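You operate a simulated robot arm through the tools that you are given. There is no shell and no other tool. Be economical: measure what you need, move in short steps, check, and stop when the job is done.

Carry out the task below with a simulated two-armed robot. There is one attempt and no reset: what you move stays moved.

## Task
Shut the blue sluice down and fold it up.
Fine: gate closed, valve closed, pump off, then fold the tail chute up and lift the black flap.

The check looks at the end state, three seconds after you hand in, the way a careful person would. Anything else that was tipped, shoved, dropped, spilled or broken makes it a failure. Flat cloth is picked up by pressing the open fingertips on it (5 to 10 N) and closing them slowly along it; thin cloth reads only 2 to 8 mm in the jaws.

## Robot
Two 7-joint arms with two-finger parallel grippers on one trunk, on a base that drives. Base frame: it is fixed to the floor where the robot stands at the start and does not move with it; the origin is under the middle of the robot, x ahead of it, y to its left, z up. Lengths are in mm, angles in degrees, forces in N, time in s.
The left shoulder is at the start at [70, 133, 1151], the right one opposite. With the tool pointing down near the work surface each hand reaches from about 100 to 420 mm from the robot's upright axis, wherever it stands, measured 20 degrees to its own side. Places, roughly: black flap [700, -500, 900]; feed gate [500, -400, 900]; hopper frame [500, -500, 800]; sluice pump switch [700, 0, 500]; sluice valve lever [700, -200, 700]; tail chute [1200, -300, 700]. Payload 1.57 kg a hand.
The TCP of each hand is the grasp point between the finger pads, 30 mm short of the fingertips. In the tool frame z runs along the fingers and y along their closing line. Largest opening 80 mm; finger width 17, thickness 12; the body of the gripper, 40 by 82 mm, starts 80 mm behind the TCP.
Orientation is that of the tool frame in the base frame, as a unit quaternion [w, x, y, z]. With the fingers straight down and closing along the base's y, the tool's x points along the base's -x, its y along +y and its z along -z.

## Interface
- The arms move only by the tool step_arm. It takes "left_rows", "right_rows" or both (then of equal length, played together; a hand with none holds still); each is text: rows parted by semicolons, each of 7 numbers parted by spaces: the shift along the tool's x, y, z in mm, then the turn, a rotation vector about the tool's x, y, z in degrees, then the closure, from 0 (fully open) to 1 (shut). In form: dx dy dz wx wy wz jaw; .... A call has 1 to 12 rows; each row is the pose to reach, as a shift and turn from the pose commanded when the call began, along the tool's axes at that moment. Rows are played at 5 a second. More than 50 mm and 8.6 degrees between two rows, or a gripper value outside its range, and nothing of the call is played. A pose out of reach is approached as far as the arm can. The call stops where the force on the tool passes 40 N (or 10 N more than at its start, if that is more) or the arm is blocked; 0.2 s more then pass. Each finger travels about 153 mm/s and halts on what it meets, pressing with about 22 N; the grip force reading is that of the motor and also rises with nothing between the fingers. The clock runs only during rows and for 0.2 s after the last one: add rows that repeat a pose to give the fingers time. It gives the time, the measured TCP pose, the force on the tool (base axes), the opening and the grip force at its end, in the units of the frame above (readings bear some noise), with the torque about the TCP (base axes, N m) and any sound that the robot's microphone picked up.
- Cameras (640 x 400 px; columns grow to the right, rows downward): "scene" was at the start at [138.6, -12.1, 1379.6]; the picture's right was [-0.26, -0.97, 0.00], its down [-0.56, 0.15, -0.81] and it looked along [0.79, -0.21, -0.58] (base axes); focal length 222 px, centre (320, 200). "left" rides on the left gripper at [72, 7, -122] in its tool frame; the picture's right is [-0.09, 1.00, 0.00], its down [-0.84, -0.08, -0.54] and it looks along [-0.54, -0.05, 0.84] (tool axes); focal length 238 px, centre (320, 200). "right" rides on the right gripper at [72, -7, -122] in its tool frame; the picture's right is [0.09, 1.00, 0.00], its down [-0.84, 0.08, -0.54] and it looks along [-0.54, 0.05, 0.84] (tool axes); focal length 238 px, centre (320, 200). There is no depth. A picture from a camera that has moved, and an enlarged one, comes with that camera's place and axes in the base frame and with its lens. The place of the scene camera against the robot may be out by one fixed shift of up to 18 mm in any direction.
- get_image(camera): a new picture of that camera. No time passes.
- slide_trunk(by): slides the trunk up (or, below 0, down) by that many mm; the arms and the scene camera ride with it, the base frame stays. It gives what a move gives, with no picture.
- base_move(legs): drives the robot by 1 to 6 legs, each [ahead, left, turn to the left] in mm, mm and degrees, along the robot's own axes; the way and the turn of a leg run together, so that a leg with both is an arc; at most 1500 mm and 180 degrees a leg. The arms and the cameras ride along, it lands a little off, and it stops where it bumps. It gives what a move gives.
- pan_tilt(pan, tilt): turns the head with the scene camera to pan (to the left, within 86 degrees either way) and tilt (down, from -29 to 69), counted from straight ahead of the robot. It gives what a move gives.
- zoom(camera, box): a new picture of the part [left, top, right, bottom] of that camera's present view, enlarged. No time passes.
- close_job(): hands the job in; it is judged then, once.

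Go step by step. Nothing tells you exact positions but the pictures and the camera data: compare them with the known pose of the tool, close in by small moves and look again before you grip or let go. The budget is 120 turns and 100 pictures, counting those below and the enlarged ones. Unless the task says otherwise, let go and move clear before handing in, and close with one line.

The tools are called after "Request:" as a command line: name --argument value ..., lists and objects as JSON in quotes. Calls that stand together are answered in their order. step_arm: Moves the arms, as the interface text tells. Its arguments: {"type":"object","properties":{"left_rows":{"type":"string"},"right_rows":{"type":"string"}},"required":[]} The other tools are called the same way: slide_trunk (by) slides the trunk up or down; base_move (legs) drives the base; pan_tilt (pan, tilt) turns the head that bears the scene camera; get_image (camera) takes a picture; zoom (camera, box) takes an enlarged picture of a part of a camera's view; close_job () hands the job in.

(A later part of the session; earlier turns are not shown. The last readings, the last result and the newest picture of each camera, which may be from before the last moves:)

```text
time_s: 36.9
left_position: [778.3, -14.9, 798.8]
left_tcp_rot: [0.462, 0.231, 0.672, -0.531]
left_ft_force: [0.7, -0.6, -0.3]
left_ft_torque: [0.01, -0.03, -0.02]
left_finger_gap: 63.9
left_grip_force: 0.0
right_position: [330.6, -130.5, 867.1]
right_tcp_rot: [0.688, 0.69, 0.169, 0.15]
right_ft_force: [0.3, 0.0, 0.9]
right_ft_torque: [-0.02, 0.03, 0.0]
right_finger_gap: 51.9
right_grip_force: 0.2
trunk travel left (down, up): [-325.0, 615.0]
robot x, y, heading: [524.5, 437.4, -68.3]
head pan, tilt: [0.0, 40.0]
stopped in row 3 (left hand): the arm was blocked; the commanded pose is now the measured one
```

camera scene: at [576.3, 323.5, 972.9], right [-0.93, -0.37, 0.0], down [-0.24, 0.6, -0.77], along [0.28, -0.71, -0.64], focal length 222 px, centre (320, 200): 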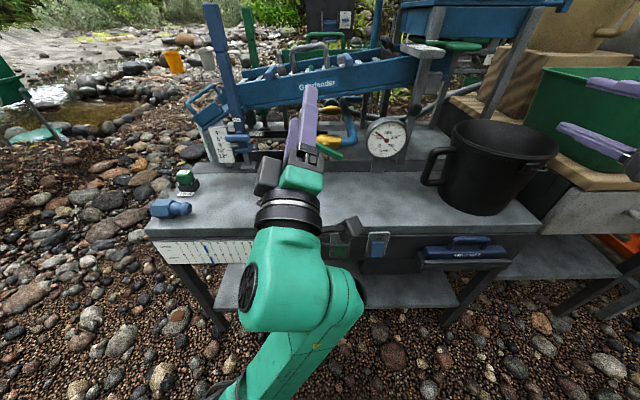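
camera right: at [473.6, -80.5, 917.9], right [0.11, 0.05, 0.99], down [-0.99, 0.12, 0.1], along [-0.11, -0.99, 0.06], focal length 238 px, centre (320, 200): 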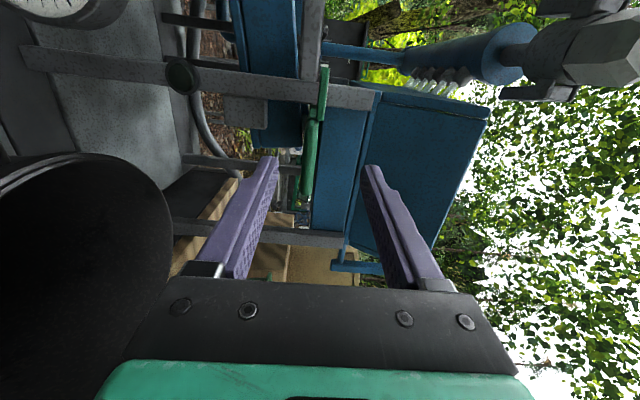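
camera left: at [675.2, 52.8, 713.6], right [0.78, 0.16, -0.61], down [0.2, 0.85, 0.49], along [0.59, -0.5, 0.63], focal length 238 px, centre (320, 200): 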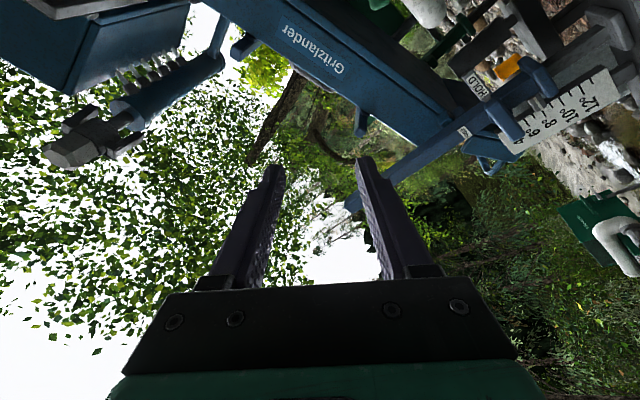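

Request:
step_arm --left_rows "-8 -4 -6 -2.1 7.9 2.2 0.2; -16 -9 -11 -4.2 15.9 4.3 0.2; -23 -13 -17 -6.3 23.8 6.5 0.2; -31 -18 -22 -8.4 31.7 8.7 0.2; -39 -22 -28 -10.5 39.7 10.8 0.2; -47 -27 -33 -12.7 47.6 13 0.2; -55 -31 -39 -14.8 55.6 15.1 0.2; -63 -36 -44 -16.9 63.5 17.3 0.2; -70 -40 -50 -19 71.4 19.5 0.2; -78 -45 -55 -21.1 79.4 21.6 0.2; -86 -49 -61 -23.2 87.3 23.8 0.2"

```text
time_s: 39.5
left_position: [868.0, 83.0, 883.0]
left_tcp_rot: [0.012, 0.526, 0.85, -0.008]
left_ft_force: [-0.5, -0.1, 0.4]
left_ft_torque: [0.0, -0.04, -0.02]
left_finger_gap: 64.1
left_grip_force: 0.1
left hand out of reach, approached as far as the arm can: row 4, 5, 6, 7, 8, 9, 10, 11
right_position: [328.4, -131.3, 865.1]
right_tcp_rot: [0.688, 0.69, 0.167, 0.15]
right_ft_force: [-0.7, 0.5, 0.0]
right_ft_torque: [-0.01, 0.01, 0.0]
right_finger_gap: 52.1
right_grip_force: 0.0
trunk travel left (down, up): [-325.0, 615.0]
robot x, y, heading: [523.8, 437.8, -68.3]
head pan, tilt: [0.0, 40.0]
stopped in row 11 (left hand): the arm was blocked; the commanded pose is now the measured one
```

The left hand points down again. I'll pull the right hand back, raise the trunk and bring the base in.

Request:
slide_trunk --by 150

Request:
step_arm --right_rows "0 0 -40 0 0 0 0.35; 0 0 -80 0 0 0 0.35; 0 0 -120 0 0 0 0.35; 0 0 -150 0 0 0 0.35"

Request:
base_move --legs '[[175, 0, 0]]'

Request:
get_image --camera "scene"

```text
time_s: 41.2
left_position: [869.5, 84.1, 1032.4]
left_tcp_rot: [0.012, 0.527, 0.85, -0.009]
left_ft_force: [0.0, 0.5, -0.4]
left_ft_torque: [-0.02, -0.04, -0.03]
left_finger_gap: 64.0
left_grip_force: 0.1
right_position: [329.9, -130.6, 1017.1]
right_tcp_rot: [0.689, 0.689, 0.168, 0.15]
right_ft_force: [0.0, -1.0, 0.1]
right_ft_torque: [-0.02, 0.02, 0.0]
right_finger_gap: 52.0
right_grip_force: 0.1
trunk travel left (down, up): [-475.0, 465.0]
robot x, y, heading: [524.1, 441.9, -68.1]
head pan, tilt: [0.0, 40.0]
```

```text
time_s: 42.2
left_position: [869.7, 86.6, 1031.9]
left_tcp_rot: [0.014, 0.526, 0.85, -0.01]
left_ft_force: [0.2, 0.4, 0.6]
left_ft_torque: [-0.01, 0.01, -0.01]
left_finger_gap: 63.9
left_grip_force: 0.1
right_position: [250.4, -0.9, 1027.9]
right_tcp_rot: [0.688, 0.69, 0.168, 0.15]
right_ft_force: [-0.1, 0.0, 0.2]
right_ft_torque: [0.0, -0.02, 0.02]
right_finger_gap: 52.0
right_grip_force: 0.0
right hand out of reach, approached as far as the arm can: row 3, 4
trunk travel left (down, up): [-475.0, 465.0]
robot x, y, heading: [526.7, 439.7, -68.2]
head pan, tilt: [0.0, 40.0]
```

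```text
time_s: 43.7
left_position: [932.7, -77.8, 1032.9]
left_tcp_rot: [0.013, 0.527, 0.85, -0.01]
left_ft_force: [-0.3, -0.9, 0.1]
left_ft_torque: [0.03, 0.02, -0.03]
left_finger_gap: 64.1
left_grip_force: 0.1
right_position: [314.2, -163.2, 1027.8]
right_tcp_rot: [0.688, 0.69, 0.168, 0.15]
right_ft_force: [0.1, -0.3, -0.1]
right_ft_torque: [0.0, 0.0, 0.01]
right_finger_gap: 51.9
right_grip_force: 0.0
trunk travel left (down, up): [-475.0, 465.0]
robot x, y, heading: [588.5, 277.3, -68.4]
head pan, tilt: [0.0, 40.0]
```

```text
65 pictures are left
camera scene: at [640.3, 161.8, 1122.7], right [-0.93, -0.37, 0.0], down [-0.24, 0.6, -0.77], along [0.28, -0.71, -0.64], focal length 222 px, centre (320, 200)
```

scene: 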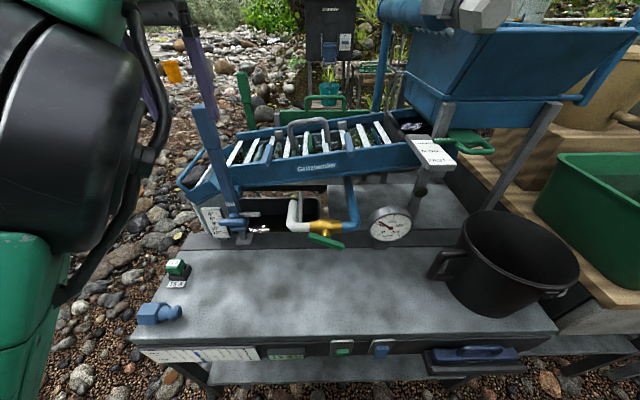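

Clear view now. I'll zoom on the valve and on the flap area.

Request:
zoom --camera "scene" --box '[270, 190, 380, 260]'

Request:
zoom --camera "scene" --box '[330, 90, 450, 166]'

Request:
zoom --camera "scene" --box '[170, 130, 290, 250]'

```text
5.71 times, centred on (325, 225) of scene
camera zoom: at [640.3, 161.8, 1122.7], right [-0.93, -0.37, 0.0], down [-0.24, 0.6, -0.77], along [0.28, -0.71, -0.64], focal length 1268 px, centre (291, 57)
```

zoom: 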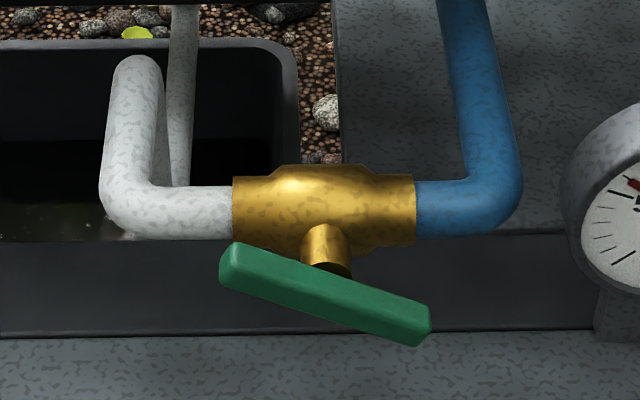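

```text
5.26 times, centred on (390, 128) of scene
camera zoom: at [640.3, 161.8, 1122.7], right [-0.93, -0.37, 0.0], down [-0.24, 0.6, -0.77], along [0.28, -0.71, -0.64], focal length 1167 px, centre (-48, 579)
```

zoom: 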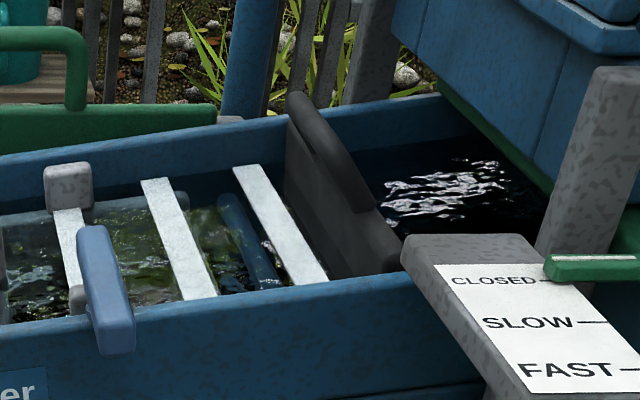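

```text
3.33 times, centred on (230, 190) of scene
camera zoom: at [640.3, 161.8, 1122.7], right [-0.93, -0.37, 0.0], down [-0.24, 0.6, -0.77], along [0.28, -0.71, -0.64], focal length 739 px, centre (620, 233)
```

zoom: 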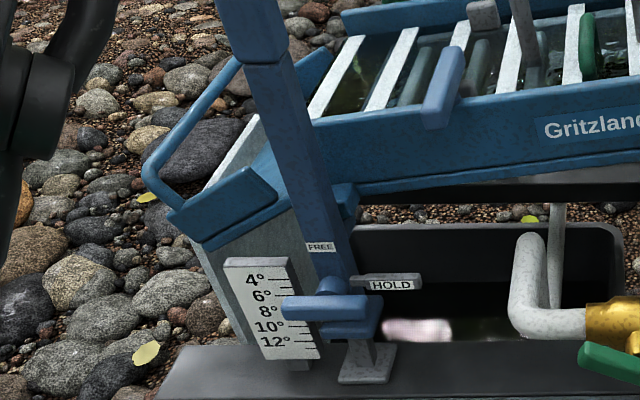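

The valve stem points straight at me and the lever centre is at about (752, -162, 706). I'll come down with closed fingers over its lower (right) arm, press it down, then sweep left to finish vertical.

Request:
step_arm --left_rows "3 -47 0 0 0 1 1; 6 -94 0 0 0 2 1; 9 -141 0 0 0 3 1; 12 -188 10 0 0 4 1; 14 -234 50 0 0 4.6 1; 14 -234 95 0 0 4.6 1; 14 -234 140 0 0 4.6 1; 14 -234 185 0 0 4.6 1; 14 -234 225 0 0 4.6 1; 14 -234 245 0 0 4.6 1; 14 -234 253 0 0 4.6 1"

Request:
zoom --camera "scene" --box '[260, 150, 400, 260]'

Request:
zoom --camera "left" --box '[220, 90, 420, 220]'

```text
refused: row 5 steps farther than a row can; nothing moved
```

```text
3.64 times, centred on (330, 205) of scene
camera zoom: at [640.3, 161.8, 1122.7], right [-0.93, -0.37, 0.0], down [-0.24, 0.6, -0.77], along [0.28, -0.71, -0.64], focal length 807 px, centre (284, 182)
```

zoom: 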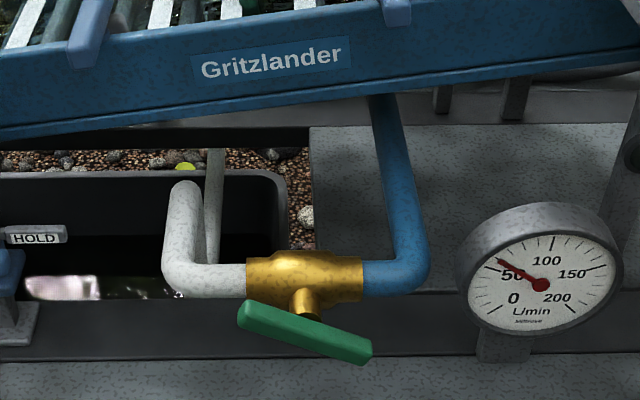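

```text
3.08 times, centred on (320, 155) of left
camera zoom: at [907.2, -5.5, 1152.5], right [0.93, 0.36, 0.0], down [0.3, -0.77, 0.57], along [0.2, -0.53, -0.82], focal length 733 px, centre (320, 338)
```

zoom: 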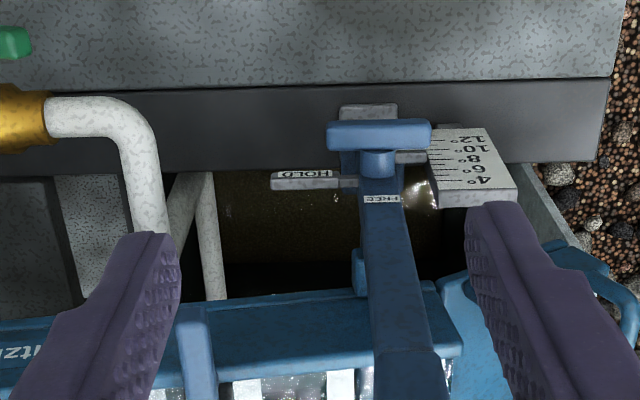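

Flow still reads about 50. I'll redo the move with smaller rows.

Request:
step_arm --left_rows "3 -47 0 0 0 1 1; 6 -94 0 0 0 2 1; 9 -141 0 0 0 3 1; 12 -188 5 0 0 4 1; 14 -226 30 0 0 4.6 1; 14 -234 75 0 0 4.6 1; 14 -234 120 0 0 4.6 1; 14 -234 165 0 0 4.6 1; 14 -234 205 0 0 4.6 1; 14 -234 240 0 0 4.6 1; 14 -234 253 0 0 4.6 1"

Request:
zoom --camera "scene" --box '[260, 150, 400, 260]'

Request:
zoom --camera "left" --box '[220, 90, 420, 220]'

```text
time_s: 46.1
left_position: [845.6, -244.7, 793.7]
left_tcp_rot: [0.012, 0.561, 0.828, -0.009]
left_ft_force: [-0.1, 0.0, -0.6]
left_ft_torque: [-0.03, 0.0, 0.0]
left_finger_gap: 0.0
left_grip_force: 21.8
left hand out of reach, approached as far as the arm can: row 1, 2, 3, 4, 5, 6, 7, 8, 9, 10, 11
right_position: [313.1, -161.6, 1028.0]
right_tcp_rot: [0.689, 0.689, 0.168, 0.15]
right_ft_force: [-0.5, 0.7, -0.7]
right_ft_torque: [-0.02, 0.0, 0.01]
right_finger_gap: 52.0
right_grip_force: 0.1
trunk travel left (down, up): [-475.0, 465.0]
robot x, y, heading: [589.0, 274.9, -68.5]
head pan, tilt: [0.0, 40.0]
```

```text
3.64 times, centred on (330, 205) of scene
camera zoom: at [639.7, 163.1, 1123.0], right [-0.93, -0.37, 0.0], down [-0.24, 0.6, -0.77], along [0.28, -0.71, -0.64], focal length 807 px, centre (284, 182)
```

zoom: 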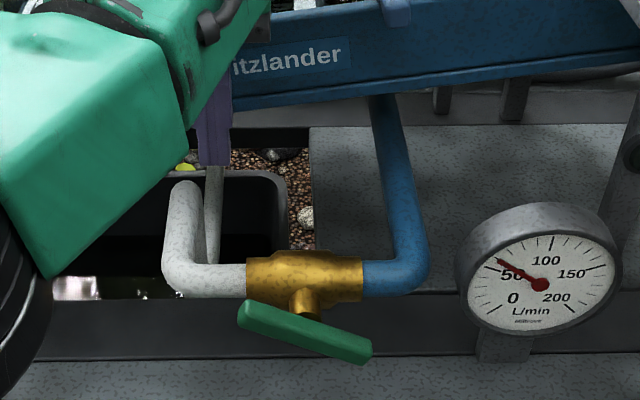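

```text
3.08 times, centred on (320, 155) of left
camera zoom: at [825.5, -172.4, 914.2], right [0.96, 0.28, 0.0], down [0.23, -0.79, 0.57], along [0.16, -0.54, -0.82], focal length 733 px, centre (320, 338)
```

zoom: 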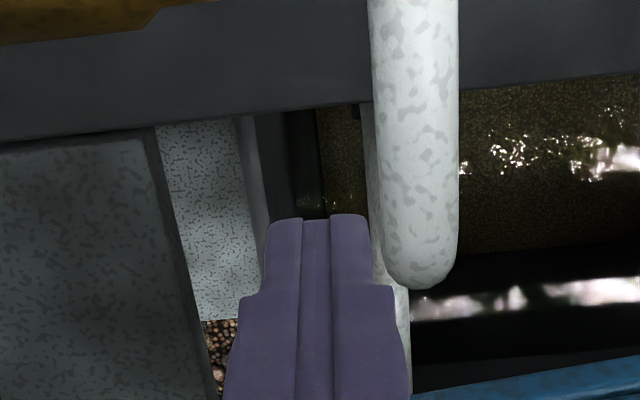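

The arm fell well short and ended up behind the pipe. I'll go straight back up and look at its posture.

Request:
step_arm --left_rows "20 0 -20 0 0 0 1; 40 0 -50 0 0 0 1; 60 0 -90 0 0 0 1; 80 0 -130 0 0 0 1; 100 0 -170 0 0 0 1; 120 0 -210 0 0 0 1"

Request:
get_image --camera "scene"

```text
time_s: 47.5
left_position: [824.5, -198.6, 939.7]
left_tcp_rot: [0.013, 0.559, 0.829, -0.011]
left_ft_force: [0.2, 1.0, 0.4]
left_ft_torque: [0.0, 0.03, 0.0]
left_finger_gap: 0.1
left_grip_force: 21.5
left hand out of reach, approached as far as the arm can: row 1, 2, 3, 4, 5, 6
right_position: [314.3, -162.8, 1027.7]
right_tcp_rot: [0.688, 0.69, 0.168, 0.15]
right_ft_force: [0.1, 0.8, 0.7]
right_ft_torque: [0.03, 0.0, 0.04]
right_finger_gap: 52.1
right_grip_force: 0.1
trunk travel left (down, up): [-475.0, 465.0]
robot x, y, heading: [580.5, 277.6, -68.5]
head pan, tilt: [0.0, 40.0]
```

```text
57 pictures are left
camera scene: at [640.0, 162.7, 1122.9], right [-0.93, -0.37, 0.0], down [-0.24, 0.6, -0.77], along [0.28, -0.71, -0.64], focal length 222 px, centre (320, 200)
```

scene: 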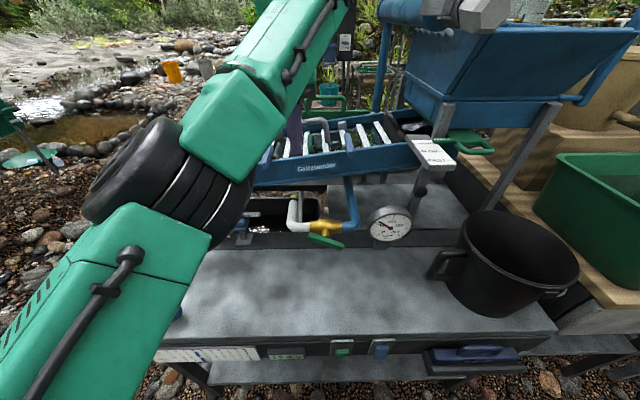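

The left arm is in an awkward branch, so I'll park it out to the left. Meanwhile I'll turn the right hand back to pointing down and use that for the valve.

Request:
step_arm --left_rows "-10 21 -4 0 0 0 0.5; -20 42 -8 0 0 0 0.5; -31 63 -11 0 0 0 0.5; -41 84 -15 0 0 0 0.5; -51 105 -18 0 0 0 0.5; -62 126 -22 0 0 0 0.5; -72 147 -25 0 0 0 0.5; -82 168 -29 0 0 0 0.5; -93 190 -33 0 0 0 0.5; -103 211 -36 0 0 0 0.5; -113 232 -40 0 0 0 0.5; -113 232 -40 0 0 0 0.5" --right_rows "0 0 0 4.9 4.9 -4.9 0.5; 0 0 0 9.8 9.8 -9.8 0.5; 0 0 0 14.7 14.7 -14.7 0.5; 0 0 0 19.6 19.6 -19.6 0.5; 0 0 0 24.5 24.5 -24.5 0.5; 0 0 0 29.4 29.4 -29.4 0.5; 0 0 0 34.3 34.3 -34.3 0.5; 0 0 0 39.2 39.2 -39.2 0.5; 0 0 0 44.1 44.1 -44.1 0.5; 0 0 0 49 49 -49 0.5; 0 0 0 53.9 53.9 -53.9 0.5; 0 0 0 58.8 58.8 -58.8 0.5"

```text
time_s: 50.1
left_position: [1005.9, -148.5, 946.5]
left_tcp_rot: [0.013, 0.56, 0.828, -0.01]
left_ft_force: [0.3, 0.3, -0.2]
left_ft_torque: [-0.02, 0.03, 0.01]
left_finger_gap: 40.2
left_grip_force: 0.1
left hand out of reach, approached as far as the arm can: row 1, 2, 3, 4, 5, 6, 7, 8, 9, 10, 11, 12
right_position: [314.0, -162.5, 1026.7]
right_tcp_rot: [0.115, 0.6, 0.791, 0.019]
right_ft_force: [-0.7, 0.2, -0.4]
right_ft_torque: [0.01, 0.03, 0.01]
right_finger_gap: 40.2
right_grip_force: 0.0
trunk travel left (down, up): [-475.0, 465.0]
robot x, y, heading: [587.5, 276.3, -68.3]
head pan, tilt: [0.0, 40.0]
```

The left hand is now near the tall blue post, so I need to check before moving anything.

Request:
get_image --camera "left"

Request:
get_image --camera "scene"

```text
56 pictures are left
camera left: at [984.9, -74.7, 1066.5], right [0.96, 0.29, 0.0], down [0.23, -0.79, 0.57], along [0.16, -0.55, -0.82], focal length 238 px, centre (320, 200)
```

left: 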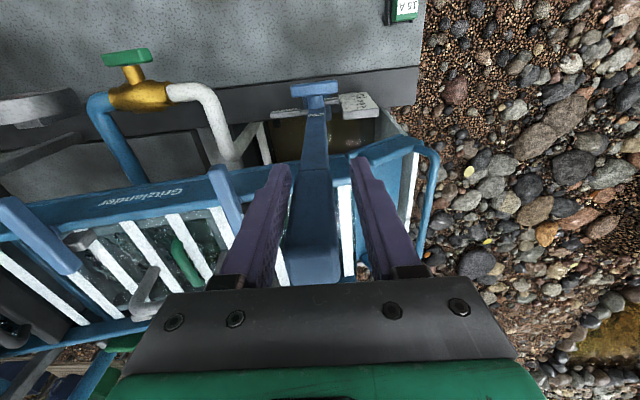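

```text
55 pictures are left
camera scene: at [641.8, 162.3, 1122.7], right [-0.93, -0.37, 0.0], down [-0.24, 0.6, -0.77], along [0.28, -0.71, -0.64], focal length 222 px, centre (320, 200)
```

scene: 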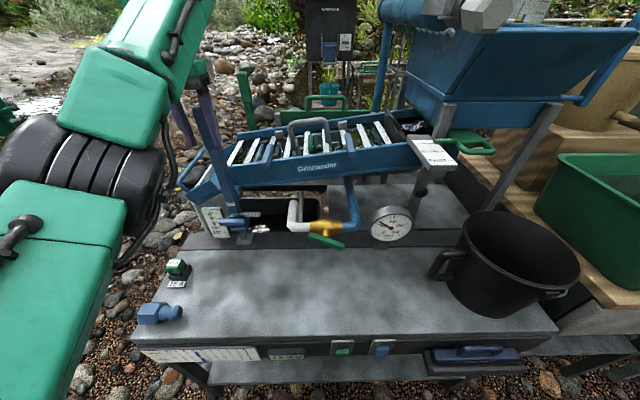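

The post top is between the left fingers but not touched. I'll open those fingers fully and raise the trunk straight up.

Request:
step_arm --left_rows "0 0 0 0 0 0 0.25; 0 0 0 0 0 0 0; 0 0 0 0 0 0 0" --right_rows "0 0 0 2.3 2.3 -2.3 0.5; 0 0 0 4.6 4.6 -4.6 0.5; 0 0 0 7 7 -7 0.5"

Request:
slide_trunk --by 150

```text
time_s: 50.9
left_position: [1005.4, -149.4, 947.0]
left_tcp_rot: [0.013, 0.561, 0.828, -0.01]
left_ft_force: [0.6, 0.4, 0.1]
left_ft_torque: [-0.01, 0.03, -0.01]
left_finger_gap: 80.3
left_grip_force: 0.1
right_position: [314.3, -161.3, 1027.5]
right_tcp_rot: [0.032, 0.555, 0.831, 0.001]
right_ft_force: [-0.4, 0.5, 0.0]
right_ft_torque: [0.01, 0.03, 0.0]
right_finger_gap: 40.0
right_grip_force: 0.1
trunk travel left (down, up): [-475.0, 465.0]
robot x, y, heading: [586.3, 276.7, -68.4]
head pan, tilt: [0.0, 40.0]
```

```text
time_s: 52.7
left_position: [1003.0, -149.3, 1097.0]
left_tcp_rot: [0.012, 0.561, 0.828, -0.01]
left_ft_force: [-0.4, 0.6, -0.3]
left_ft_torque: [0.0, -0.02, 0.01]
left_finger_gap: 80.5
left_grip_force: 0.0
right_position: [312.7, -163.5, 1177.7]
right_tcp_rot: [0.032, 0.555, 0.831, 0.001]
right_ft_force: [-0.9, 0.0, -0.4]
right_ft_torque: [-0.03, 0.03, 0.03]
right_finger_gap: 40.3
right_grip_force: 0.0
trunk travel left (down, up): [-625.0, 315.0]
robot x, y, heading: [585.3, 277.0, -68.3]
head pan, tilt: [0.0, 40.0]
```

Clear of the post. I'll shift the base left and a little in, then bring the right hand over the lever from high up.

Request:
base_move --legs '[[0, 110, 0], [30, 0, 0]]'

Request:
step_arm --right_rows "-21 43 0 0 0 0 1; -43 87 0 0 0 0 1; -64 130 0 0 0 0 1; -86 174 0 0 0 0 1; -108 218 0 0 0 0 1; -129 261 10 0 0 0 1; -129 261 58 0 0 0 1; -129 261 106 0 0 0 1; -129 261 154 0 0 0 1; -129 261 200 0 0 0 1; -129 261 246 0 0 0 1; -129 261 290 0 0 0 1"

Request:
get_image --camera "scene"

Request:
get_image --camera "right"

```text
time_s: 54.3
left_position: [1113.1, -134.6, 1099.7]
left_tcp_rot: [0.016, 0.56, 0.828, -0.011]
left_ft_force: [-0.6, 0.9, 0.0]
left_ft_torque: [-0.02, -0.05, 0.0]
left_finger_gap: 79.8
left_grip_force: 0.2
right_position: [421.5, -147.0, 1179.3]
right_tcp_rot: [0.034, 0.555, 0.831, 0.0]
right_ft_force: [-0.2, 0.8, -0.3]
right_ft_torque: [-0.01, -0.04, -0.04]
right_finger_gap: 40.0
right_grip_force: 0.1
trunk travel left (down, up): [-625.0, 315.0]
robot x, y, heading: [698.8, 287.9, -68.7]
head pan, tilt: [0.0, 40.0]
```

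```text
time_s: 56.9
left_position: [1114.8, -137.6, 1097.2]
left_tcp_rot: [0.013, 0.561, 0.828, -0.01]
left_ft_force: [0.3, -0.3, 0.2]
left_ft_torque: [-0.01, 0.0, 0.01]
left_finger_gap: 80.1
left_grip_force: 0.1
right_position: [730.6, -182.0, 905.2]
right_tcp_rot: [0.033, 0.555, 0.831, 0.0]
right_ft_force: [-0.4, 0.4, 0.3]
right_ft_torque: [0.0, -0.03, 0.02]
right_finger_gap: 0.0
right_grip_force: 20.8
right hand out of reach, approached as far as the arm can: row 6
trunk travel left (down, up): [-625.0, 315.0]
robot x, y, heading: [698.9, 289.7, -68.4]
head pan, tilt: [0.0, 40.0]
```

```text
54 pictures are left
camera scene: at [752.0, 173.4, 1272.7], right [-0.93, -0.37, 0.0], down [-0.24, 0.6, -0.77], along [0.28, -0.71, -0.64], focal length 222 px, centre (320, 200)
```

scene: 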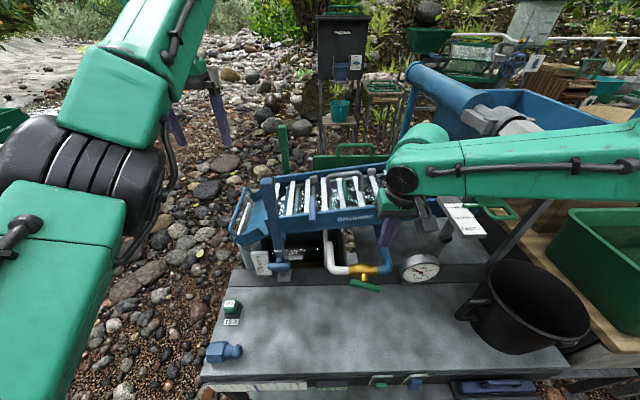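

```text
53 pictures are left
camera right: at [690.2, -112.7, 1022.5], right [0.88, 0.47, 0.03], down [0.36, -0.72, 0.59], along [0.3, -0.51, -0.81], focal length 238 px, centre (320, 200)
```

right: 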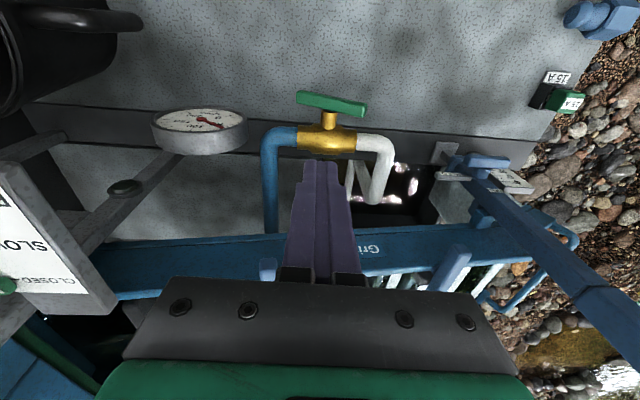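

The right hand is in good posture, and its camera confirms the lever centre at (750, -171, 706). I'll descend above its right arm.

Request:
step_arm --right_rows "6 -10 40 0 0 0 1; 12 -19 85 0 0 0 1; 16 -19 125 0 0 0 1; 16 -19 145 0 0 0 1; 16 -19 158 0 0 0 1"

Request:
zoom --camera "right" --box '[220, 60, 420, 185]'

Request:
zoom --camera "scene" --box '[310, 210, 450, 310]'

```text
time_s: 58.1
left_position: [1114.9, -137.3, 1098.3]
left_tcp_rot: [0.013, 0.56, 0.828, -0.01]
left_ft_force: [0.6, 0.4, -0.8]
left_ft_torque: [0.01, -0.03, -0.04]
left_finger_gap: 80.0
left_grip_force: 0.0
right_position: [714.8, -178.7, 745.7]
right_tcp_rot: [0.034, 0.556, 0.83, 0.0]
right_ft_force: [-0.1, 0.0, 0.6]
right_ft_torque: [-0.03, 0.01, 0.03]
right_finger_gap: 0.1
right_grip_force: 21.2
trunk travel left (down, up): [-625.0, 315.0]
robot x, y, heading: [699.6, 294.7, -68.5]
head pan, tilt: [0.0, 40.0]
```

```text
3.20 times, centred on (320, 122) of right
camera zoom: at [674.5, -110.7, 863.0], right [0.88, 0.47, 0.03], down [0.36, -0.72, 0.59], along [0.3, -0.51, -0.81], focal length 763 px, centre (320, 448)
```

zoom: 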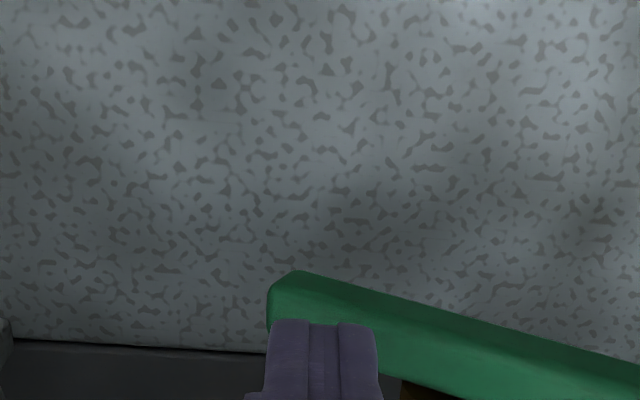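

```text
4.00 times, centred on (380, 260) of scene
camera zoom: at [751.6, 174.0, 1272.8], right [-0.93, -0.37, 0.0], down [-0.24, 0.6, -0.77], along [0.28, -0.71, -0.64], focal length 887 px, centre (80, -40)
```

zoom: 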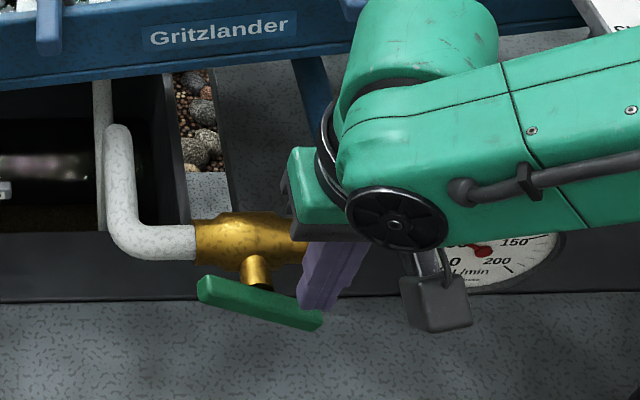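

The fingertips are right above the lever's lower arm. Press down in steps.

Request:
step_arm --right_rows "0 0 12 0 0 0 1; 1 0 24 0 0 0 1; 2 0 34 0 0 0 1; 3 0 44 0 0 0 1; 3 0 54 0 0 0 1; 3 0 60 0 0 0 1"

Request:
zoom --camera "right" --box '[220, 60, 420, 185]'

Request:
zoom --camera "scene" --box '[310, 210, 450, 310]'

```text
time_s: 59.5
left_position: [1114.5, -137.1, 1097.9]
left_tcp_rot: [0.012, 0.56, 0.828, -0.01]
left_ft_force: [-0.6, -0.6, 1.1]
left_ft_torque: [-0.01, -0.01, 0.03]
left_finger_gap: 80.1
left_grip_force: 0.1
right_position: [708.1, -174.2, 696.4]
right_tcp_rot: [0.034, 0.555, 0.831, 0.001]
right_ft_force: [0.4, 0.0, -0.7]
right_ft_torque: [0.02, -0.02, 0.01]
right_finger_gap: 0.2
right_grip_force: 21.1
right hand out of reach, approached as far as the arm can: row 4, 5, 6
trunk travel left (down, up): [-625.0, 315.0]
robot x, y, heading: [699.7, 292.8, -68.5]
head pan, tilt: [0.0, 40.0]
```

```text
3.20 times, centred on (320, 122) of right
camera zoom: at [667.2, -105.8, 813.8], right [0.88, 0.47, 0.03], down [0.36, -0.72, 0.59], along [0.3, -0.51, -0.81], focal length 763 px, centre (320, 448)
```

zoom: 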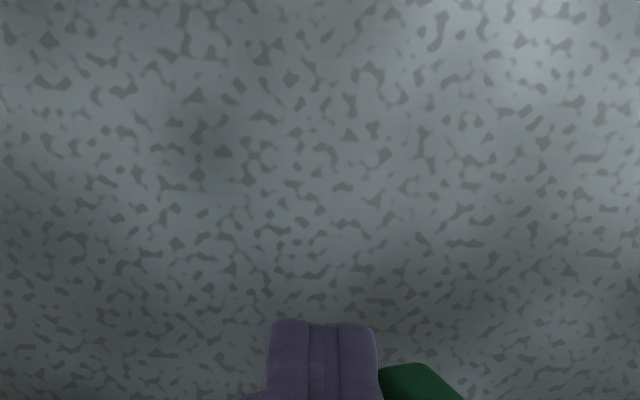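

```text
4.00 times, centred on (380, 260) of scene
camera zoom: at [751.6, 174.2, 1272.8], right [-0.93, -0.37, 0.0], down [-0.24, 0.6, -0.77], along [0.28, -0.71, -0.64], focal length 887 px, centre (80, -40)
```

zoom: 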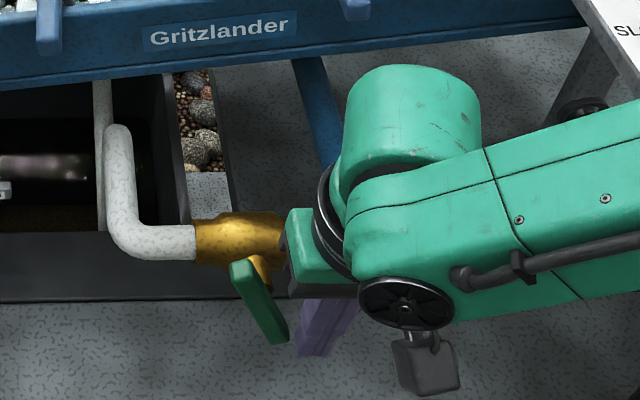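

The lever has turned to about 65°. Now sweep left to bring it vertical, watching the force.

Request:
step_arm --right_rows "0 6 0 0 0 0 1; 0 12 0 0 0 0 1; 0 18 0 0 0 0 1; 0 23 0 0 0 0 1; 0 27 0 0 0 0 1; 0 27 0 0 0 0 1"

Request:
zoom --camera "scene" --box '[310, 210, 450, 310]'

```text
time_s: 60.9
left_position: [1116.3, -136.7, 1097.0]
left_tcp_rot: [0.013, 0.561, 0.828, -0.01]
left_ft_force: [0.5, -0.7, -0.2]
left_ft_torque: [0.0, -0.03, -0.03]
left_finger_gap: 80.3
left_grip_force: 0.2
right_position: [724.3, -159.0, 707.7]
right_tcp_rot: [0.034, 0.556, 0.831, 0.001]
right_ft_force: [-0.3, -0.1, 0.3]
right_ft_torque: [0.0, 0.03, 0.01]
right_finger_gap: 0.1
right_grip_force: 21.4
right hand out of reach, approached as far as the arm can: row 2, 3, 4, 5, 6
trunk travel left (down, up): [-625.0, 315.0]
robot x, y, heading: [696.6, 290.0, -68.4]
head pan, tilt: [0.0, 40.0]
```

```text
4.00 times, centred on (380, 260) of scene
camera zoom: at [751.6, 174.2, 1272.8], right [-0.93, -0.37, 0.0], down [-0.24, 0.6, -0.77], along [0.28, -0.71, -0.64], focal length 887 px, centre (80, -40)
```

zoom: 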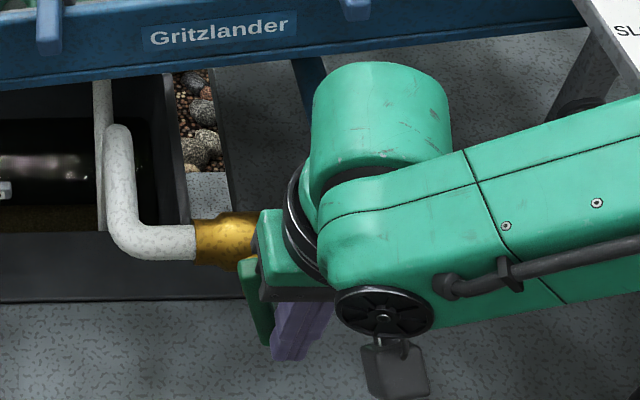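

Close to vertical, but the arm is at its lower reach limit. I'll lift the hand, lower the trunk and push again.

Request:
step_arm --right_rows "0 -4 -20 0 0 0 1; 0 -8 -45 0 0 0 1; 0 -8 -70 0 0 0 1; 0 -8 -85 0 0 0 1"

Request:
slide_trunk --by -80

Request:
zoom --camera "scene" --box '[310, 190, 450, 290]'

```text
time_s: 61.9
left_position: [1115.3, -135.6, 1097.9]
left_tcp_rot: [0.014, 0.561, 0.828, -0.01]
left_ft_force: [-0.1, -0.4, -1.3]
left_ft_torque: [0.02, 0.02, 0.0]
left_finger_gap: 79.9
left_grip_force: 0.1
right_position: [710.4, -160.5, 791.4]
right_tcp_rot: [0.032, 0.556, 0.831, 0.001]
right_ft_force: [-0.5, -0.1, 0.4]
right_ft_torque: [0.01, 0.01, 0.01]
right_finger_gap: 0.0
right_grip_force: 21.7
trunk travel left (down, up): [-625.0, 315.0]
robot x, y, heading: [698.5, 289.0, -68.5]
head pan, tilt: [0.0, 40.0]
```

```text
time_s: 63.1
left_position: [1114.6, -136.6, 1018.3]
left_tcp_rot: [0.013, 0.561, 0.828, -0.011]
left_ft_force: [-0.8, 0.5, 1.9]
left_ft_torque: [-0.03, 0.01, -0.02]
left_finger_gap: 80.1
left_grip_force: 0.1
right_position: [711.8, -160.3, 712.5]
right_tcp_rot: [0.032, 0.556, 0.831, 0.001]
right_ft_force: [-0.8, -0.2, 0.2]
right_ft_torque: [-0.01, 0.04, -0.02]
right_finger_gap: 0.1
right_grip_force: 21.5
trunk travel left (down, up): [-545.0, 395.0]
robot x, y, heading: [695.4, 290.1, -68.3]
head pan, tilt: [0.0, 40.0]
```

```text
4.00 times, centred on (380, 240) of scene
camera zoom: at [751.5, 174.5, 1192.8], right [-0.93, -0.37, 0.0], down [-0.24, 0.6, -0.77], along [0.28, -0.71, -0.64], focal length 887 px, centre (80, 40)
```

zoom: 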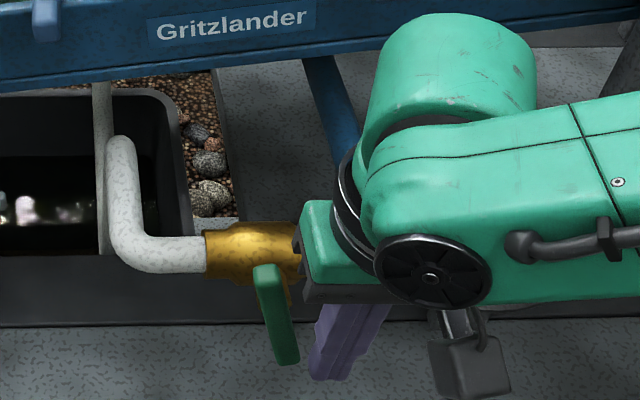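

Request:
step_arm --right_rows "-6 0 10 0 0 0 1; -13 0 21 0 0 0 1; -13 6 21 0 0 0 1; -13 11 21 0 0 0 1; -13 16 21 0 0 0 1; -13 21 21 0 0 0 1; -13 21 21 0 0 0 1"

Request:
zoom --camera "scene" --box '[310, 190, 450, 290]'

```text
time_s: 64.4
left_position: [1112.9, -138.2, 1017.7]
left_tcp_rot: [0.014, 0.561, 0.828, -0.009]
left_ft_force: [-0.8, 0.0, -0.2]
left_ft_torque: [-0.01, 0.07, 0.0]
left_finger_gap: 79.9
left_grip_force: 0.0
right_position: [725.1, -170.2, 690.7]
right_tcp_rot: [0.025, 0.562, 0.827, -0.007]
right_ft_force: [-20.4, -8.8, 2.4]
right_ft_torque: [0.07, -0.18, -0.03]
right_finger_gap: 0.0
right_grip_force: 21.7
trunk travel left (down, up): [-545.0, 395.0]
robot x, y, heading: [699.1, 288.7, -68.7]
head pan, tilt: [0.0, 40.0]
stopped in row 6 (right hand): the force on the tool passed its limit at 44 N (the readings are from after the stop); the commanded pose is now the measured one
```

```text
4.00 times, centred on (380, 240) of scene
camera zoom: at [750.0, 173.8, 1192.9], right [-0.93, -0.36, 0.0], down [-0.23, 0.6, -0.77], along [0.28, -0.71, -0.64], focal length 887 px, centre (80, 40)
```

zoom: 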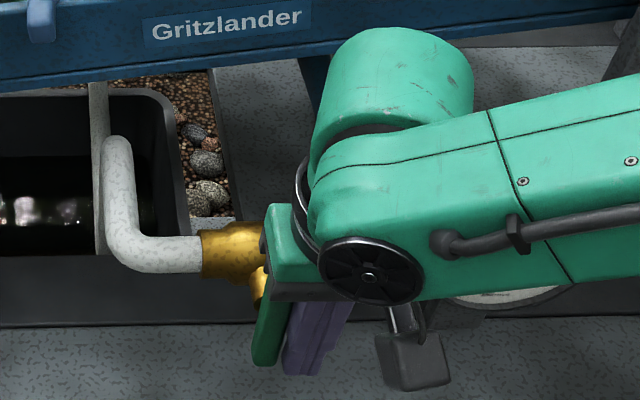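

The lever reached its hard stop, vertical. I'll back off to the right and up, then check the gauge.

Request:
step_arm --right_rows "0 -15 0 0 0 0 1; 10 -25 -20 0 0 0 1; 20 -30 -60 0 0 0 1; 40 -40 -105 0 0 0 1; 60 -60 -150 0 0 0 1; 70 -95 -180 0 0 0 1; 80 -140 -190 0 0 0 1; 90 -185 -200 0 0 0 1"

Request:
get_image --camera "scene"

Request:
zoom --camera "scene" --box '[310, 180, 470, 290]'

```text
refused: row 4 steps farther than a row can; nothing moved
```

```text
45 pictures are left
camera scene: at [750.0, 173.8, 1192.9], right [-0.93, -0.36, 0.0], down [-0.23, 0.6, -0.77], along [0.28, -0.71, -0.64], focal length 222 px, centre (320, 200)
```

scene: 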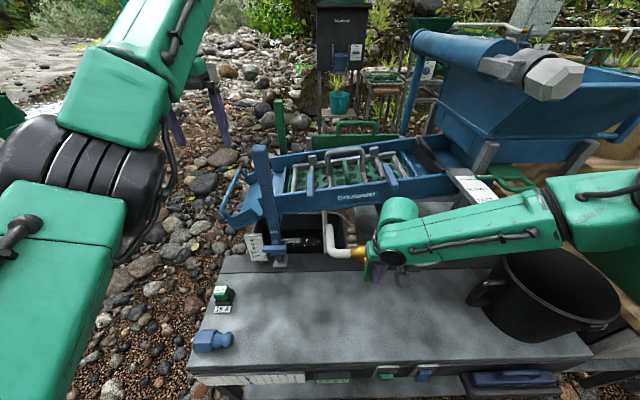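

```text
3.64 times, centred on (390, 235) of scene
camera zoom: at [750.0, 173.8, 1192.9], right [-0.93, -0.36, 0.0], down [-0.23, 0.6, -0.77], along [0.28, -0.71, -0.64], focal length 807 px, centre (66, 73)
```

zoom: 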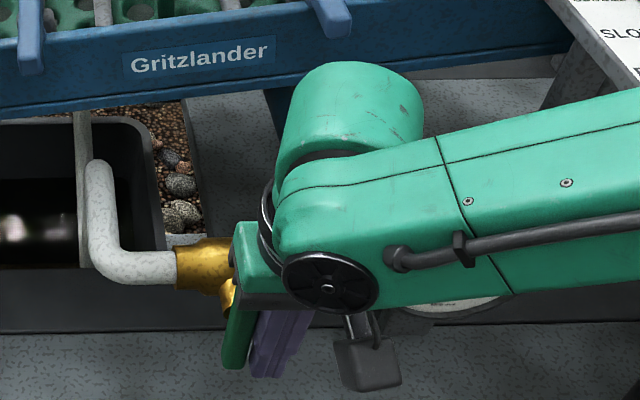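

Request:
step_arm --right_rows "0 -15 0 0 0 0 1; 8 -22 -20 0 0 0 1; 15 -25 -60 0 0 0 1; 25 -30 -100 0 0 0 1; 45 -35 -135 0 0 0 1; 70 -40 -165 0 0 0 1; 105 -45 -190 0 0 0 1; 140 -50 -210 0 0 0 1; 170 -55 -225 0 0 0 1"

Request:
zoom --camera "scene" --box '[320, 200, 480, 300]'

Request:
zoom --camera "scene" --box '[340, 350, 460, 400]'

Request:
get_image --camera "right"

```text
time_s: 66.4
left_position: [1110.8, -139.5, 1017.6]
left_tcp_rot: [0.015, 0.562, 0.827, -0.009]
left_ft_force: [-0.9, -0.5, -0.5]
left_ft_torque: [0.06, -0.04, 0.01]
left_finger_gap: 80.1
left_grip_force: 0.1
right_position: [607.1, -34.2, 918.3]
right_tcp_rot: [0.03, 0.559, 0.828, -0.002]
right_ft_force: [-1.2, -0.8, 0.0]
right_ft_torque: [0.04, -0.06, 0.02]
right_finger_gap: 0.0
right_grip_force: 21.3
right hand out of reach, approached as far as the arm can: row 8, 9
trunk travel left (down, up): [-545.0, 395.0]
robot x, y, heading: [694.3, 289.2, -68.6]
head pan, tilt: [0.0, 40.0]
```

```text
4.00 times, centred on (400, 250) of scene
camera zoom: at [748.2, 173.1, 1192.8], right [-0.93, -0.36, 0.0], down [-0.23, 0.6, -0.77], along [0.28, -0.71, -0.64], focal length 887 px, centre (0, 0)
```

zoom: 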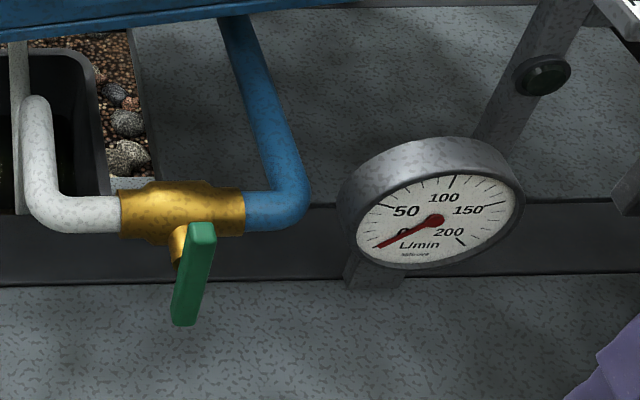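

```text
5.33 times, centred on (400, 375) of scene
camera zoom: at [748.2, 173.1, 1192.8], right [-0.93, -0.36, 0.0], down [-0.23, 0.6, -0.77], along [0.28, -0.71, -0.64], focal length 1183 px, centre (-107, -733)
```

zoom: 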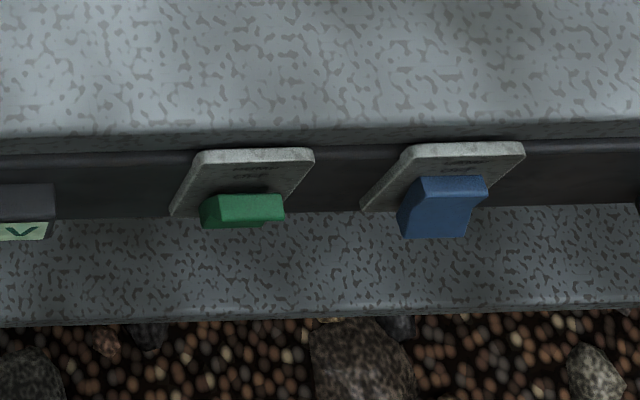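

```text
41 pictures are left
camera right: at [569.1, 34.1, 1035.8], right [0.89, 0.46, 0.02], down [0.36, -0.73, 0.59], along [0.29, -0.51, -0.81], focal length 238 px, centre (320, 200)
```

right: 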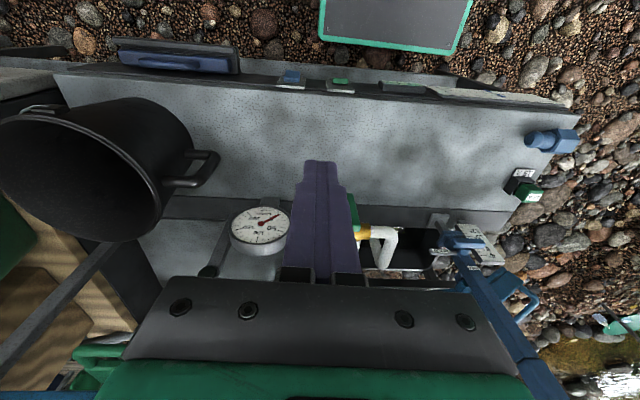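

The gauge reads 0 L/min, so the valve is closed. I'll back off and drop the trunk to see the pump switch head-on.

Request:
base_move --legs '[[-400, 0, 0]]'

Request:
slide_trunk --by -350

Request:
get_image --camera "scene"

```text
time_s: 68.9
left_position: [966.8, 239.8, 1017.4]
left_tcp_rot: [0.013, 0.559, 0.829, -0.01]
left_ft_force: [-0.1, -0.6, 0.0]
left_ft_torque: [0.0, 0.0, 0.01]
left_finger_gap: 80.0
left_grip_force: 0.1
right_position: [463.6, 339.4, 919.3]
right_tcp_rot: [0.029, 0.557, 0.83, -0.004]
right_ft_force: [0.0, -0.2, 0.2]
right_ft_torque: [0.01, 0.0, -0.01]
right_finger_gap: 0.2
right_grip_force: 21.3
trunk travel left (down, up): [-545.0, 395.0]
robot x, y, heading: [546.5, 666.4, -68.3]
head pan, tilt: [0.0, 40.0]
```

```text
time_s: 72.3
left_position: [968.1, 239.3, 666.6]
left_tcp_rot: [0.014, 0.559, 0.829, -0.011]
left_ft_force: [0.2, -0.9, 0.2]
left_ft_torque: [-0.01, -0.03, -0.03]
left_finger_gap: 80.1
left_grip_force: 0.0
right_position: [463.1, 340.0, 570.0]
right_tcp_rot: [0.029, 0.557, 0.83, -0.004]
right_ft_force: [0.4, -0.4, -0.2]
right_ft_torque: [-0.02, -0.01, 0.04]
right_finger_gap: 0.0
right_grip_force: 21.8
trunk travel left (down, up): [-195.0, 745.0]
robot x, y, heading: [549.0, 664.0, -68.4]
head pan, tilt: [0.0, 40.0]
```

```text
40 pictures are left
camera scene: at [603.0, 549.4, 842.9], right [-0.93, -0.37, 0.0], down [-0.24, 0.6, -0.77], along [0.28, -0.71, -0.64], focal length 222 px, centre (320, 200)
```

scene: 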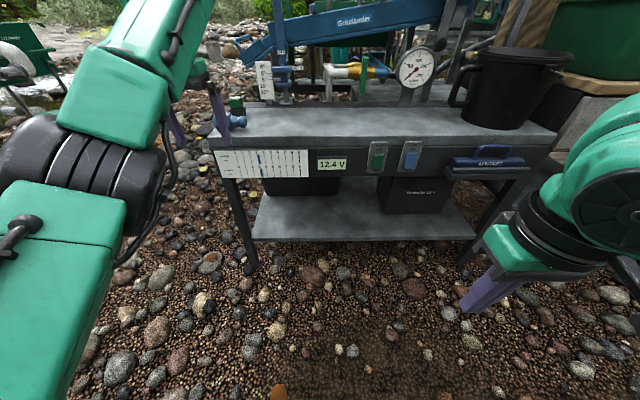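

Request:
zoom --camera "scene" --box '[350, 130, 440, 185]'

```text
7.11 times, centred on (395, 158) of scene
camera zoom: at [603.0, 549.4, 842.9], right [-0.93, -0.37, 0.0], down [-0.24, 0.6, -0.77], along [0.28, -0.71, -0.64], focal length 1577 px, centre (-213, 502)
```

zoom: 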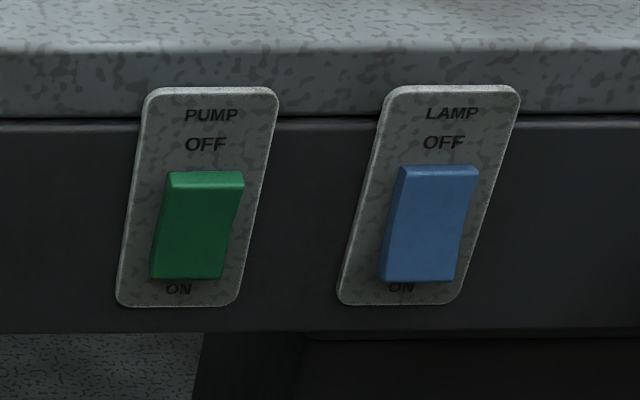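

The rockers are clear now. PUMP is on (bottom pressed in), and pressing its top half (about z 550 at (653, -8)) turns it off. I'll turn the right hand horizontal again.

Request:
slide_trunk --by -60

Request:
step_arm --right_rows "-12 0 -3 -4.9 -4.9 4.9 1; -25 0 -6 -9.8 -9.8 9.8 1; -37 0 -9 -14.7 -14.7 14.7 1; -50 0 -12 -19.6 -19.6 19.6 1; -62 0 -15 -24.5 -24.5 24.5 1; -75 0 -18 -29.4 -29.4 29.4 1; -87 0 -21 -34.3 -34.3 34.3 1; -100 0 -24 -39.2 -39.2 39.2 1; -112 0 -27 -44.1 -44.1 44.1 1; -125 0 -30 -49 -49 49 1; -137 0 -33 -53.9 -53.9 53.9 1; -150 0 -36 -58.8 -58.8 58.8 1"

Request:
step_arm --right_rows "0 0 0 -3.5 -3.5 3.5 1; 0 0 0 -7 -7 7 1; 0 0 0 -9 -9 9 1"

```text
time_s: 73.3
left_position: [966.3, 239.2, 607.3]
left_tcp_rot: [0.014, 0.559, 0.829, -0.01]
left_ft_force: [0.2, -0.7, 0.5]
left_ft_torque: [0.0, 0.02, 0.04]
left_finger_gap: 80.0
left_grip_force: 0.0
right_position: [463.5, 340.7, 510.0]
right_tcp_rot: [0.029, 0.557, 0.83, -0.004]
right_ft_force: [-0.4, -0.1, -0.4]
right_ft_torque: [-0.02, -0.03, 0.04]
right_finger_gap: 0.0
right_grip_force: 21.2
trunk travel left (down, up): [-135.0, 805.0]
robot x, y, heading: [545.4, 667.4, -68.5]
head pan, tilt: [0.0, 40.0]
```

```text
time_s: 75.9
left_position: [967.0, 239.5, 606.9]
left_tcp_rot: [0.013, 0.559, 0.829, -0.011]
left_ft_force: [-0.9, -0.5, 0.6]
left_ft_torque: [-0.02, 0.01, 0.02]
left_finger_gap: 79.8
left_grip_force: 0.1
right_position: [491.8, 109.1, 554.7]
right_tcp_rot: [0.644, 0.703, 0.266, 0.14]
right_ft_force: [-0.9, 0.3, -0.8]
right_ft_torque: [0.02, -0.05, 0.0]
right_finger_gap: 0.1
right_grip_force: 21.3
right hand out of reach, approached as far as the arm can: row 1, 2, 3, 4, 5, 6, 7, 8, 9, 10, 11, 12
trunk travel left (down, up): [-135.0, 805.0]
robot x, y, heading: [546.7, 667.8, -68.3]
head pan, tilt: [0.0, 40.0]
```

```text
time_s: 76.7
left_position: [967.6, 239.8, 607.8]
left_tcp_rot: [0.013, 0.558, 0.83, -0.01]
left_ft_force: [-0.3, 0.2, -0.6]
left_ft_torque: [-0.03, -0.01, -0.01]
left_finger_gap: 79.8
left_grip_force: 0.0
right_position: [466.2, 94.0, 544.1]
right_tcp_rot: [0.703, 0.68, 0.146, 0.151]
right_ft_force: [-0.2, -0.4, -0.9]
right_ft_torque: [0.01, 0.04, 0.02]
right_finger_gap: 0.0
right_grip_force: 21.5
right hand out of reach, approached as far as the arm can: row 1, 2, 3
trunk travel left (down, up): [-135.0, 805.0]
robot x, y, heading: [550.1, 662.5, -68.0]
head pan, tilt: [0.0, 40.0]
```

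Request:
step_arm --right_rows "32 0 0 0 0 0 1; 64 1 5 0 0 0 1; 96 3 15 0 0 0 1; 128 4 30 0 0 0 1"

Request:
get_image --camera "right"

```text
time_s: 77.7
left_position: [966.4, 238.6, 608.2]
left_tcp_rot: [0.014, 0.559, 0.829, -0.01]
left_ft_force: [0.3, 0.2, -0.6]
left_ft_torque: [-0.02, -0.03, -0.01]
left_finger_gap: 80.0
left_grip_force: 0.0
right_position: [480.6, 99.7, 508.4]
right_tcp_rot: [0.702, 0.681, 0.146, 0.149]
right_ft_force: [0.1, -0.2, 0.0]
right_ft_torque: [0.03, -0.04, 0.01]
right_finger_gap: 0.0
right_grip_force: 21.1
right hand out of reach, approached as far as the arm can: row 1, 2, 3, 4
trunk travel left (down, up): [-135.0, 805.0]
robot x, y, heading: [552.1, 660.0, -68.2]
head pan, tilt: [0.0, 40.0]
```

```text
38 pictures are left
camera right: at [496.2, 238.7, 497.2], right [0.07, 0.07, 1.0], down [-0.99, 0.15, 0.06], along [-0.15, -0.99, 0.08], focal length 238 px, centre (320, 200)
```

right: 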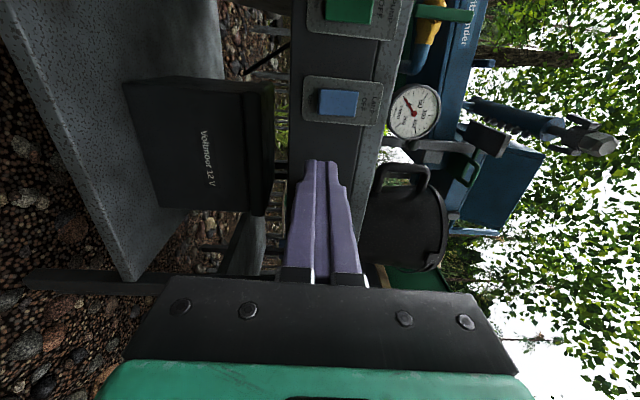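

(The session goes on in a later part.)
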